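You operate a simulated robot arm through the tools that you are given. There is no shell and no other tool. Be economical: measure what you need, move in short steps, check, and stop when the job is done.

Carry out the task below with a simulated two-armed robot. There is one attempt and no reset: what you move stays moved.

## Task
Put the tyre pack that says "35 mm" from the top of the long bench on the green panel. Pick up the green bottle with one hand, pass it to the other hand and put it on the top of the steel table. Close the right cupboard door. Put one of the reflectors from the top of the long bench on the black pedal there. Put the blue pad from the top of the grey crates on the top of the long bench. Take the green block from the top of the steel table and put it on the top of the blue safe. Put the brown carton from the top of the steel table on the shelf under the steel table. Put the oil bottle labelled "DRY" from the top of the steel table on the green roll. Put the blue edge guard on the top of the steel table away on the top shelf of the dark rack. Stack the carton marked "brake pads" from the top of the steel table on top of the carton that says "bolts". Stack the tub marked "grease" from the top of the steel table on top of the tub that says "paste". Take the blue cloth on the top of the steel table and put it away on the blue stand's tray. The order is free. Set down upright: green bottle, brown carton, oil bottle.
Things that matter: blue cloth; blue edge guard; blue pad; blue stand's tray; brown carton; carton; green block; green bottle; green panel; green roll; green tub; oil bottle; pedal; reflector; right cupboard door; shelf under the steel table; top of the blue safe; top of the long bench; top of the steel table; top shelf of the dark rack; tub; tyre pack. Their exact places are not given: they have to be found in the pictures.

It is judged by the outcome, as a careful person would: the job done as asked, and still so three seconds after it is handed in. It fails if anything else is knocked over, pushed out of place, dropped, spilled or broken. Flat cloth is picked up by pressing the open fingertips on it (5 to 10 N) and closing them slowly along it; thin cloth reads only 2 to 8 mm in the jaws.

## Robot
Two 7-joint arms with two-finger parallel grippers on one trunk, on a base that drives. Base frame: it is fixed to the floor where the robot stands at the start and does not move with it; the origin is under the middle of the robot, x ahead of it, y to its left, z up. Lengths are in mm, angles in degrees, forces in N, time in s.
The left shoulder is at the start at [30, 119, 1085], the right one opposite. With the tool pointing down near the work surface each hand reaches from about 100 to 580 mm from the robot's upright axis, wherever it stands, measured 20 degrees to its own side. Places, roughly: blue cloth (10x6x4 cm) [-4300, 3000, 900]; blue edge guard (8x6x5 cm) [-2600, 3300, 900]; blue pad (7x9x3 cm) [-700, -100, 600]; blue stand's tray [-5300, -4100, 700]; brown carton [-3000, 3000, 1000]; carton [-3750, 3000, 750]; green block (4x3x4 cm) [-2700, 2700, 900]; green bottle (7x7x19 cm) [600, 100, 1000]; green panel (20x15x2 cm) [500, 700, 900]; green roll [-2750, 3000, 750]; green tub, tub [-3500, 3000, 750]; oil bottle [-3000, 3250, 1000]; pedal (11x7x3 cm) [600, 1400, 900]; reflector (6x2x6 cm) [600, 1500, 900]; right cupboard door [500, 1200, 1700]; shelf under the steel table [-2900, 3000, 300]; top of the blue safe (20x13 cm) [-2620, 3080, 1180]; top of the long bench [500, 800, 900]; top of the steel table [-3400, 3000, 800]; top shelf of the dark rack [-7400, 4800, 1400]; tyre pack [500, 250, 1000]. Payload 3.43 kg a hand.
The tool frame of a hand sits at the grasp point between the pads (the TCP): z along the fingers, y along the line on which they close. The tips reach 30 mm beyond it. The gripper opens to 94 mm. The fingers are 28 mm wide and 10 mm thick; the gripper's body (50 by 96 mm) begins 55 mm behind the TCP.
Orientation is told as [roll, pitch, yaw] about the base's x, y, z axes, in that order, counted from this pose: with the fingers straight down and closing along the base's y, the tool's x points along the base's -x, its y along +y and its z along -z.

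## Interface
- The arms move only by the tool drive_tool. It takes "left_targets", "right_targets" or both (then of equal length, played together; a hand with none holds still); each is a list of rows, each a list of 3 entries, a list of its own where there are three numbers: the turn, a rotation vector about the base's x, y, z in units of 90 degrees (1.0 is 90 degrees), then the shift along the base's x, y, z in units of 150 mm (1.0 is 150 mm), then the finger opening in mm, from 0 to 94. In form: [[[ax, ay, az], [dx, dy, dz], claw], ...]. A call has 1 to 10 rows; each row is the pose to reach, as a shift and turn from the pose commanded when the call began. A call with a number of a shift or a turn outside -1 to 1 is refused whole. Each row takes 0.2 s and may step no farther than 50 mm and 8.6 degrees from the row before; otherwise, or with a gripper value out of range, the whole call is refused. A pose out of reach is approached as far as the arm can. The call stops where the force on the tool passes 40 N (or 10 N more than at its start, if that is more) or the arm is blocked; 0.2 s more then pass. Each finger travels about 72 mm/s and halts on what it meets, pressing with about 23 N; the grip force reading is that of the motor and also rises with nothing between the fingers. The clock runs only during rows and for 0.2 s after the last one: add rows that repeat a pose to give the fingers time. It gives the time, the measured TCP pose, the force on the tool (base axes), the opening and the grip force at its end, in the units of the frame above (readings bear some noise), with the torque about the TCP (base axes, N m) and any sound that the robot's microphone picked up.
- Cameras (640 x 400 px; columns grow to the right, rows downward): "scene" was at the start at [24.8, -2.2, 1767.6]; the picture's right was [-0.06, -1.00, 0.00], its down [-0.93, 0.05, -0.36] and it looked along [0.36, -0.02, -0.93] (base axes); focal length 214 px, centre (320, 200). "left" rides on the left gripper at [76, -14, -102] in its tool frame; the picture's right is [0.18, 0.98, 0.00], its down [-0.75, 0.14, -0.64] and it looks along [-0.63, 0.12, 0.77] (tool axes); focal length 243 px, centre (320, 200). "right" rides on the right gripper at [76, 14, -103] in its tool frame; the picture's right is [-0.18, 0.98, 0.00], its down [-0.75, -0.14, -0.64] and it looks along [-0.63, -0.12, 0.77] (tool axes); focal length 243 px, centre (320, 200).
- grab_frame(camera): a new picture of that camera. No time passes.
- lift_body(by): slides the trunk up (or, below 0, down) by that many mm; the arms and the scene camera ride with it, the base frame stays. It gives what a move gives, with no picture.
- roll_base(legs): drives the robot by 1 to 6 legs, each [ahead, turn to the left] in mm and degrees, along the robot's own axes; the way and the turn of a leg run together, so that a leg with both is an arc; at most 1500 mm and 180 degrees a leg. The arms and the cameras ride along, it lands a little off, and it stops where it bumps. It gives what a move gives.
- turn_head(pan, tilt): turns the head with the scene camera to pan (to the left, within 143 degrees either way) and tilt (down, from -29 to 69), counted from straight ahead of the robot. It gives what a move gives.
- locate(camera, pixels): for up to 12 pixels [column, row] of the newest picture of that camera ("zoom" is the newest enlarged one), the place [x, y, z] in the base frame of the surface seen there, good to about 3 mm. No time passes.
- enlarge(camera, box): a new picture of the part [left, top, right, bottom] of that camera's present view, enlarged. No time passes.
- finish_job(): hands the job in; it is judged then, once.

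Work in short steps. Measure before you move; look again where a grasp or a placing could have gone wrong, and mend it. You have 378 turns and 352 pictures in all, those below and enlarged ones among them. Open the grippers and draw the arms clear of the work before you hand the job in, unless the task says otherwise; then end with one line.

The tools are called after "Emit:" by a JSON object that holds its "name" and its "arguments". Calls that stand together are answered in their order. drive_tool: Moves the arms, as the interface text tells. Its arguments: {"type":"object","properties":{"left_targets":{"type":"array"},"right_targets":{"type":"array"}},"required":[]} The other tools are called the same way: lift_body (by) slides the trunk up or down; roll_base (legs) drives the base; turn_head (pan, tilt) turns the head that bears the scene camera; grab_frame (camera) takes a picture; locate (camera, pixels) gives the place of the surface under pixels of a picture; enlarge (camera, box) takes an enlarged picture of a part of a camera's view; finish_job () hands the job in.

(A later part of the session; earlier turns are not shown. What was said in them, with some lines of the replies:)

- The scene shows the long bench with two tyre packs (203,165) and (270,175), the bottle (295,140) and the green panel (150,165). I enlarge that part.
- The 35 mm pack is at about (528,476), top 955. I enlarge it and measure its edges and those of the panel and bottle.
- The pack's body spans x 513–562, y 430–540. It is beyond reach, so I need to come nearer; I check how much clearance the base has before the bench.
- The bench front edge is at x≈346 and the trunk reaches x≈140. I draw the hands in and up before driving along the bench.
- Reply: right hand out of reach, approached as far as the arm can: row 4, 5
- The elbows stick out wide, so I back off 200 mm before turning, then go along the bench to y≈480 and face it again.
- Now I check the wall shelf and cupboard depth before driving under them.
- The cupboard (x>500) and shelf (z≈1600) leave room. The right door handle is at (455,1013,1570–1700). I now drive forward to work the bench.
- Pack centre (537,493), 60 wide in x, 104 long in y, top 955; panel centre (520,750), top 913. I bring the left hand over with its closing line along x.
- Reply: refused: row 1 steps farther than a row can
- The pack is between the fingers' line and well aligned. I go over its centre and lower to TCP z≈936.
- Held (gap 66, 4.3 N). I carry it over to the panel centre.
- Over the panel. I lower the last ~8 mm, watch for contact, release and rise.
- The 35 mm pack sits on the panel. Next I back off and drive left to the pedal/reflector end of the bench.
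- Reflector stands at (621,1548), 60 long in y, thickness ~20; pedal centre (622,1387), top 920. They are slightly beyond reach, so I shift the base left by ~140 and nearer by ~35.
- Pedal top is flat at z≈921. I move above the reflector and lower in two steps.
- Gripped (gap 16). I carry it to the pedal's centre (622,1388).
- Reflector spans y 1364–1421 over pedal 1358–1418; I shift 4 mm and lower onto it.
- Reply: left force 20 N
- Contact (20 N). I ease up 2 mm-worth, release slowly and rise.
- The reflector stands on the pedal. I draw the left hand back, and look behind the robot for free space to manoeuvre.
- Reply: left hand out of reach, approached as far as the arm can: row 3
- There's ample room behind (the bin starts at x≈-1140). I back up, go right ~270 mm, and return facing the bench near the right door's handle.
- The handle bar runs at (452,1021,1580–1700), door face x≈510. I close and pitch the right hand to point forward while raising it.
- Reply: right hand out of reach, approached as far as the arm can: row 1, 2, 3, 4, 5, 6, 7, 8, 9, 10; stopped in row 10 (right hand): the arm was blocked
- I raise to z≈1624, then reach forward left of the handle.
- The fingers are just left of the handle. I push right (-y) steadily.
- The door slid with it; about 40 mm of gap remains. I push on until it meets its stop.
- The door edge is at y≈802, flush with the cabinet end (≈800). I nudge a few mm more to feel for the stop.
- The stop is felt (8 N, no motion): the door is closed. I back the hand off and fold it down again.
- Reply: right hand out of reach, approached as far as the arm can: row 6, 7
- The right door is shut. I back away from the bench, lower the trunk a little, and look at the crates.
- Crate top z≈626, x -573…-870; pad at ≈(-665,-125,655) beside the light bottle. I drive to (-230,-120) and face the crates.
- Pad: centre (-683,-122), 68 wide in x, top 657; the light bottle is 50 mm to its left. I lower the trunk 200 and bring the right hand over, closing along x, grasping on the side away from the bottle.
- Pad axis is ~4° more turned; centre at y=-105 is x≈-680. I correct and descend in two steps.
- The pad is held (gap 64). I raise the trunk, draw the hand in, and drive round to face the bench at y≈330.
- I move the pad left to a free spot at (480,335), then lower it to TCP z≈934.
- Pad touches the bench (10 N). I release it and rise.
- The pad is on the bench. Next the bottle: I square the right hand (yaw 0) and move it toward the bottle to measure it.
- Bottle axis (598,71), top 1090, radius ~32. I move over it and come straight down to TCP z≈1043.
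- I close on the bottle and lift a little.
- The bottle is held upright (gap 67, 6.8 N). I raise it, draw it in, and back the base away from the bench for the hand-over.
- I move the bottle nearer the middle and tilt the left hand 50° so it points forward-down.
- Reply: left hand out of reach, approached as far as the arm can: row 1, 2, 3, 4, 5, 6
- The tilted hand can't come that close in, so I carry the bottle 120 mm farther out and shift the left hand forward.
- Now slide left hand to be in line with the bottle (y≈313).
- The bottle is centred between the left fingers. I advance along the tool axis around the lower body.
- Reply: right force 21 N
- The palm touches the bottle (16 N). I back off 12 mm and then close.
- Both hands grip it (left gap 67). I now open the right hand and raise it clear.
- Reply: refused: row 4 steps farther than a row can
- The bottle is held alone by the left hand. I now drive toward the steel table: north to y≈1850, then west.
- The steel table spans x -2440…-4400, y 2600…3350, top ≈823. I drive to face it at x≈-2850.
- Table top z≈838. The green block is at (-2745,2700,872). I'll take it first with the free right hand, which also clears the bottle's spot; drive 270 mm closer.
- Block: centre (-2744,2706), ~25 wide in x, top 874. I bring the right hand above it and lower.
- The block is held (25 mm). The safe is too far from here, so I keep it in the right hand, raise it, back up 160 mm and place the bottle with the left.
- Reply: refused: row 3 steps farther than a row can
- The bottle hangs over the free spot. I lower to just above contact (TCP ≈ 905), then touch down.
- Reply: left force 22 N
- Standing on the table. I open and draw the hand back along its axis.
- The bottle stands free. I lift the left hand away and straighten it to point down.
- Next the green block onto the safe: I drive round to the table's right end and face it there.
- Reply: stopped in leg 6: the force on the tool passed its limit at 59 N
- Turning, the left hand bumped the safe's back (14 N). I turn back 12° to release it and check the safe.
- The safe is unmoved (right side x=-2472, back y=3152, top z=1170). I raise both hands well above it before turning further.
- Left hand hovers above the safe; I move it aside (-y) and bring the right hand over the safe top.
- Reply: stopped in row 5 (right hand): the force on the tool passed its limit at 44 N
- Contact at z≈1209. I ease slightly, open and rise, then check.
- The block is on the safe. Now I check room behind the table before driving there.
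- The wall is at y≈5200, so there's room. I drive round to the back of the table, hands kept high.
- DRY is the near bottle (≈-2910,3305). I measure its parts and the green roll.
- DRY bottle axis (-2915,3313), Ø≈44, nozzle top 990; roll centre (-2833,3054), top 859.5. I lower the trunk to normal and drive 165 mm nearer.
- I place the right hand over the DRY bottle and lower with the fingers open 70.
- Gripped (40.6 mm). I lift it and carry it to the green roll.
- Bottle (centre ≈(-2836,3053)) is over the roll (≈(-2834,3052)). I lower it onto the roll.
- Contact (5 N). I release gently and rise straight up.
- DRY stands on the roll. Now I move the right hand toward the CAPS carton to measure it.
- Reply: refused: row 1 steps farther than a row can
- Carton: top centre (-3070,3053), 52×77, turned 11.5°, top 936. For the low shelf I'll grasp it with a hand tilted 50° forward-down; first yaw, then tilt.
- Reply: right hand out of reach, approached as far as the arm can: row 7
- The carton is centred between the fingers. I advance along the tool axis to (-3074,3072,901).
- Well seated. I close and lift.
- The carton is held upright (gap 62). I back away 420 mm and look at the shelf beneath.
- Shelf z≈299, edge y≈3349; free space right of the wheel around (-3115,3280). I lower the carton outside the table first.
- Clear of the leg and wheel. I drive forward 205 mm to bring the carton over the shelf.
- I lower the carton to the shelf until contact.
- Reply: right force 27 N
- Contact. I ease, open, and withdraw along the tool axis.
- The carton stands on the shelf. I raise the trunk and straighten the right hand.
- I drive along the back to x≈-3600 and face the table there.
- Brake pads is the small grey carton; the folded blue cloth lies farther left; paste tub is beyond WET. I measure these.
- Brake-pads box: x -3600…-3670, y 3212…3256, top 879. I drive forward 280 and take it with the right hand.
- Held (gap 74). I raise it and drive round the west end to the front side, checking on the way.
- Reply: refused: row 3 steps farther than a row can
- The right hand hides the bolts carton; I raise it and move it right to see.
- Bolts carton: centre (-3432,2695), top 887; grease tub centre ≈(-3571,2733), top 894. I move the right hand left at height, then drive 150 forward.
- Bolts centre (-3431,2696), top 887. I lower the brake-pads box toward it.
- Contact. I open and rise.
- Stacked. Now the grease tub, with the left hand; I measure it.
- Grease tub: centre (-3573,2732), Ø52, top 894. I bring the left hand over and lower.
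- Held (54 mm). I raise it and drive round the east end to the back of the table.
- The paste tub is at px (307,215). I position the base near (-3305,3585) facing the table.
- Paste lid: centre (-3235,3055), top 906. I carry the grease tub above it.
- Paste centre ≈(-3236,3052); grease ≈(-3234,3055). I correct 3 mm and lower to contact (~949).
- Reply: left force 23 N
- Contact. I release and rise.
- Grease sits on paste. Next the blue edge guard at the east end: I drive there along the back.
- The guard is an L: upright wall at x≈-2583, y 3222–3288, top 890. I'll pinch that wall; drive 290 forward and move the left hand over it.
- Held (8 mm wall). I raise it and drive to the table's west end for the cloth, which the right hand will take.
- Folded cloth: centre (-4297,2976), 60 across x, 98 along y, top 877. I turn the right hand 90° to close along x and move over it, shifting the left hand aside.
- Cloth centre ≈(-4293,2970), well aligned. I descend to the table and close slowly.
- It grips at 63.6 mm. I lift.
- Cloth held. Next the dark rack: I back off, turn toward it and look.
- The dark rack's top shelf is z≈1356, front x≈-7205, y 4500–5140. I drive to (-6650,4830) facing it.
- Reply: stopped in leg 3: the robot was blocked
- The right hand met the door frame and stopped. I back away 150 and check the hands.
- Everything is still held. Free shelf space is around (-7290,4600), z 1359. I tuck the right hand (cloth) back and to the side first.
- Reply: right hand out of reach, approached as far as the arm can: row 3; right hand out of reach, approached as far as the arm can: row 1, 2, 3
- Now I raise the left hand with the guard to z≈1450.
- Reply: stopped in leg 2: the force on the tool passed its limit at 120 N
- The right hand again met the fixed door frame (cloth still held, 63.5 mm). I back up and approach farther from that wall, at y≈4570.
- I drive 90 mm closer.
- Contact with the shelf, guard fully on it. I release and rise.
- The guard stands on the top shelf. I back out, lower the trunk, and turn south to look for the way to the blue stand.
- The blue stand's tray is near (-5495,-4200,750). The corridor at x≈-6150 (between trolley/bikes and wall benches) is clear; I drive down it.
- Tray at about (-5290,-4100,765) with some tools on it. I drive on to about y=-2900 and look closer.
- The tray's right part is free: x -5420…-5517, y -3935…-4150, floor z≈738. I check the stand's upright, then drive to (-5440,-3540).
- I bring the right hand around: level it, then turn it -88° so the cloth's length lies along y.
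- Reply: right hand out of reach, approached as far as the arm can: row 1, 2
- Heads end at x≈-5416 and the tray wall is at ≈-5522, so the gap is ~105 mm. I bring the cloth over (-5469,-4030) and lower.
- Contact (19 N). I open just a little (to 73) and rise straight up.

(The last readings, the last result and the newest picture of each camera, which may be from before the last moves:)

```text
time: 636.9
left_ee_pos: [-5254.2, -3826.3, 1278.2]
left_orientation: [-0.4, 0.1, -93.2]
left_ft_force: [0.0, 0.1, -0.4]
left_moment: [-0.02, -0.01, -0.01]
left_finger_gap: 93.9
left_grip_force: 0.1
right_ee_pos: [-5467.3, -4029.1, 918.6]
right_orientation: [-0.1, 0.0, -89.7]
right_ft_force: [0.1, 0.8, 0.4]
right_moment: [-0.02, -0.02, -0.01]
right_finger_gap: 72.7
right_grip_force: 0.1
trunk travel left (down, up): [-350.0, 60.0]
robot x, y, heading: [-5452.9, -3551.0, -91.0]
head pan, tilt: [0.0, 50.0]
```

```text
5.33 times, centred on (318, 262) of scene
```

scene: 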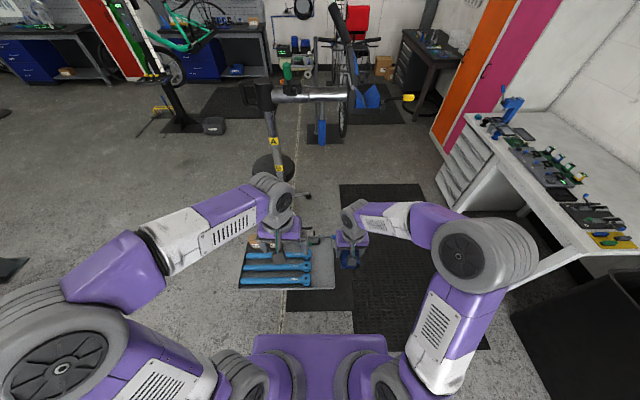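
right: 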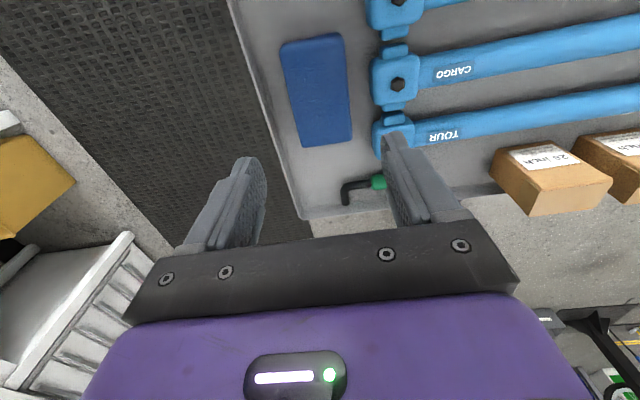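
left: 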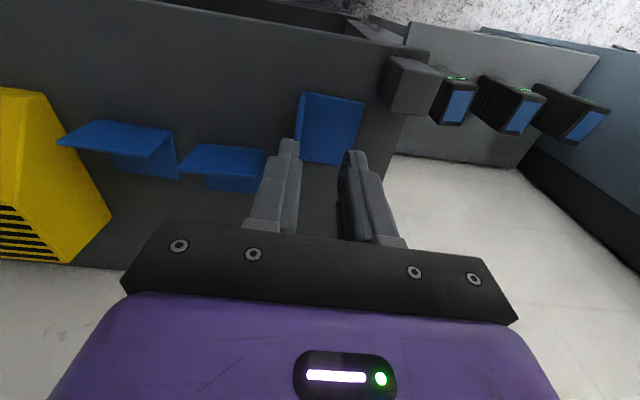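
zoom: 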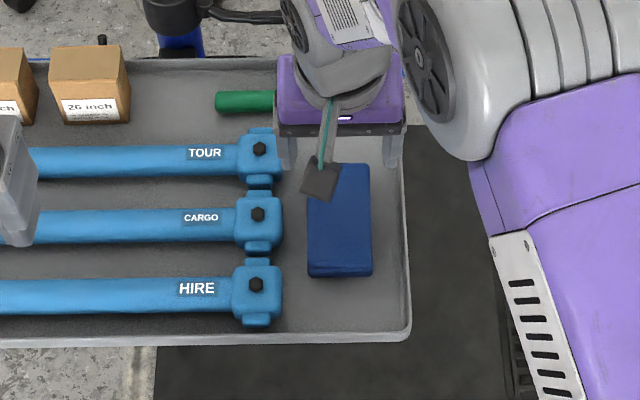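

The cloth lies in the tray and nothing else moved. I lift the arm, back away and take a last look.

Emit:
{"name": "drive_tool", "arguments": {"right_targets": [[[0, 0, 0], [0, 0.1, 0.3], 90], [[0, 0, 0], [0, 0.3, 0.55], 94], [[0, 0, 0], [0, 0.5, 0.75], 94]]}}

Emit:
{"name": "roll_base", "arguments": {"legs": [[-350, 0]]}}

Emit:
{"name": "grab_frame", "arguments": {"camera": "scene"}}

```text
time: 637.7
left_ee_pos: [-5255.2, -3825.7, 1277.8]
left_orientation: [-0.4, 0.0, -93.2]
left_ft_force: [-0.2, -1.1, 0.0]
left_moment: [-0.06, 0.03, 0.02]
left_finger_gap: 93.8
left_grip_force: 0.0
right_ee_pos: [-5470.9, -3953.9, 1028.5]
right_orientation: [-0.1, -0.2, -89.8]
right_ft_force: [-0.2, 0.2, 0.1]
right_moment: [0.02, 0.01, -0.04]
right_finger_gap: 93.9
right_grip_force: 0.0
trunk travel left (down, up): [-350.0, 60.0]
robot x, y, heading: [-5451.0, -3546.6, -90.8]
head pan, tilt: [0.0, 50.0]
```

```text
time: 639.9
left_ee_pos: [-5250.4, -3482.3, 1277.3]
left_orientation: [-0.4, 0.1, -93.5]
left_ft_force: [0.2, -0.3, 0.0]
left_moment: [-0.03, 0.02, -0.01]
left_finger_gap: 93.7
left_grip_force: 0.1
right_ee_pos: [-5465.3, -3610.2, 1028.2]
right_orientation: [0.0, -0.1, -90.1]
right_ft_force: [-0.2, -0.1, 0.8]
right_moment: [-0.04, -0.02, 0.01]
right_finger_gap: 94.2
right_grip_force: 0.1
trunk travel left (down, up): [-350.0, 60.0]
robot x, y, heading: [-5442.5, -3201.5, -91.3]
head pan, tilt: [0.0, 50.0]
```

```text
142 pictures are left
```

scene: 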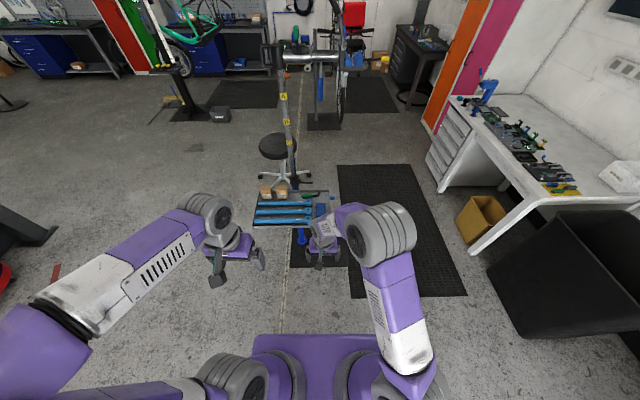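

All tasks are done, the grippers are open and the arms are clear, so I hand the job in.

Emit:
{"name": "finish_job", "arguments": {}}

```text
The job is handed in.
```

I carried out all twelve parts of the task and handed the job in with both grippers open and clear. During the work the left hand bumped the blue safe and the right hand twice bumped the door frame near the dark rack. Nothing had moved at the safe, and no damage showed at the frame.
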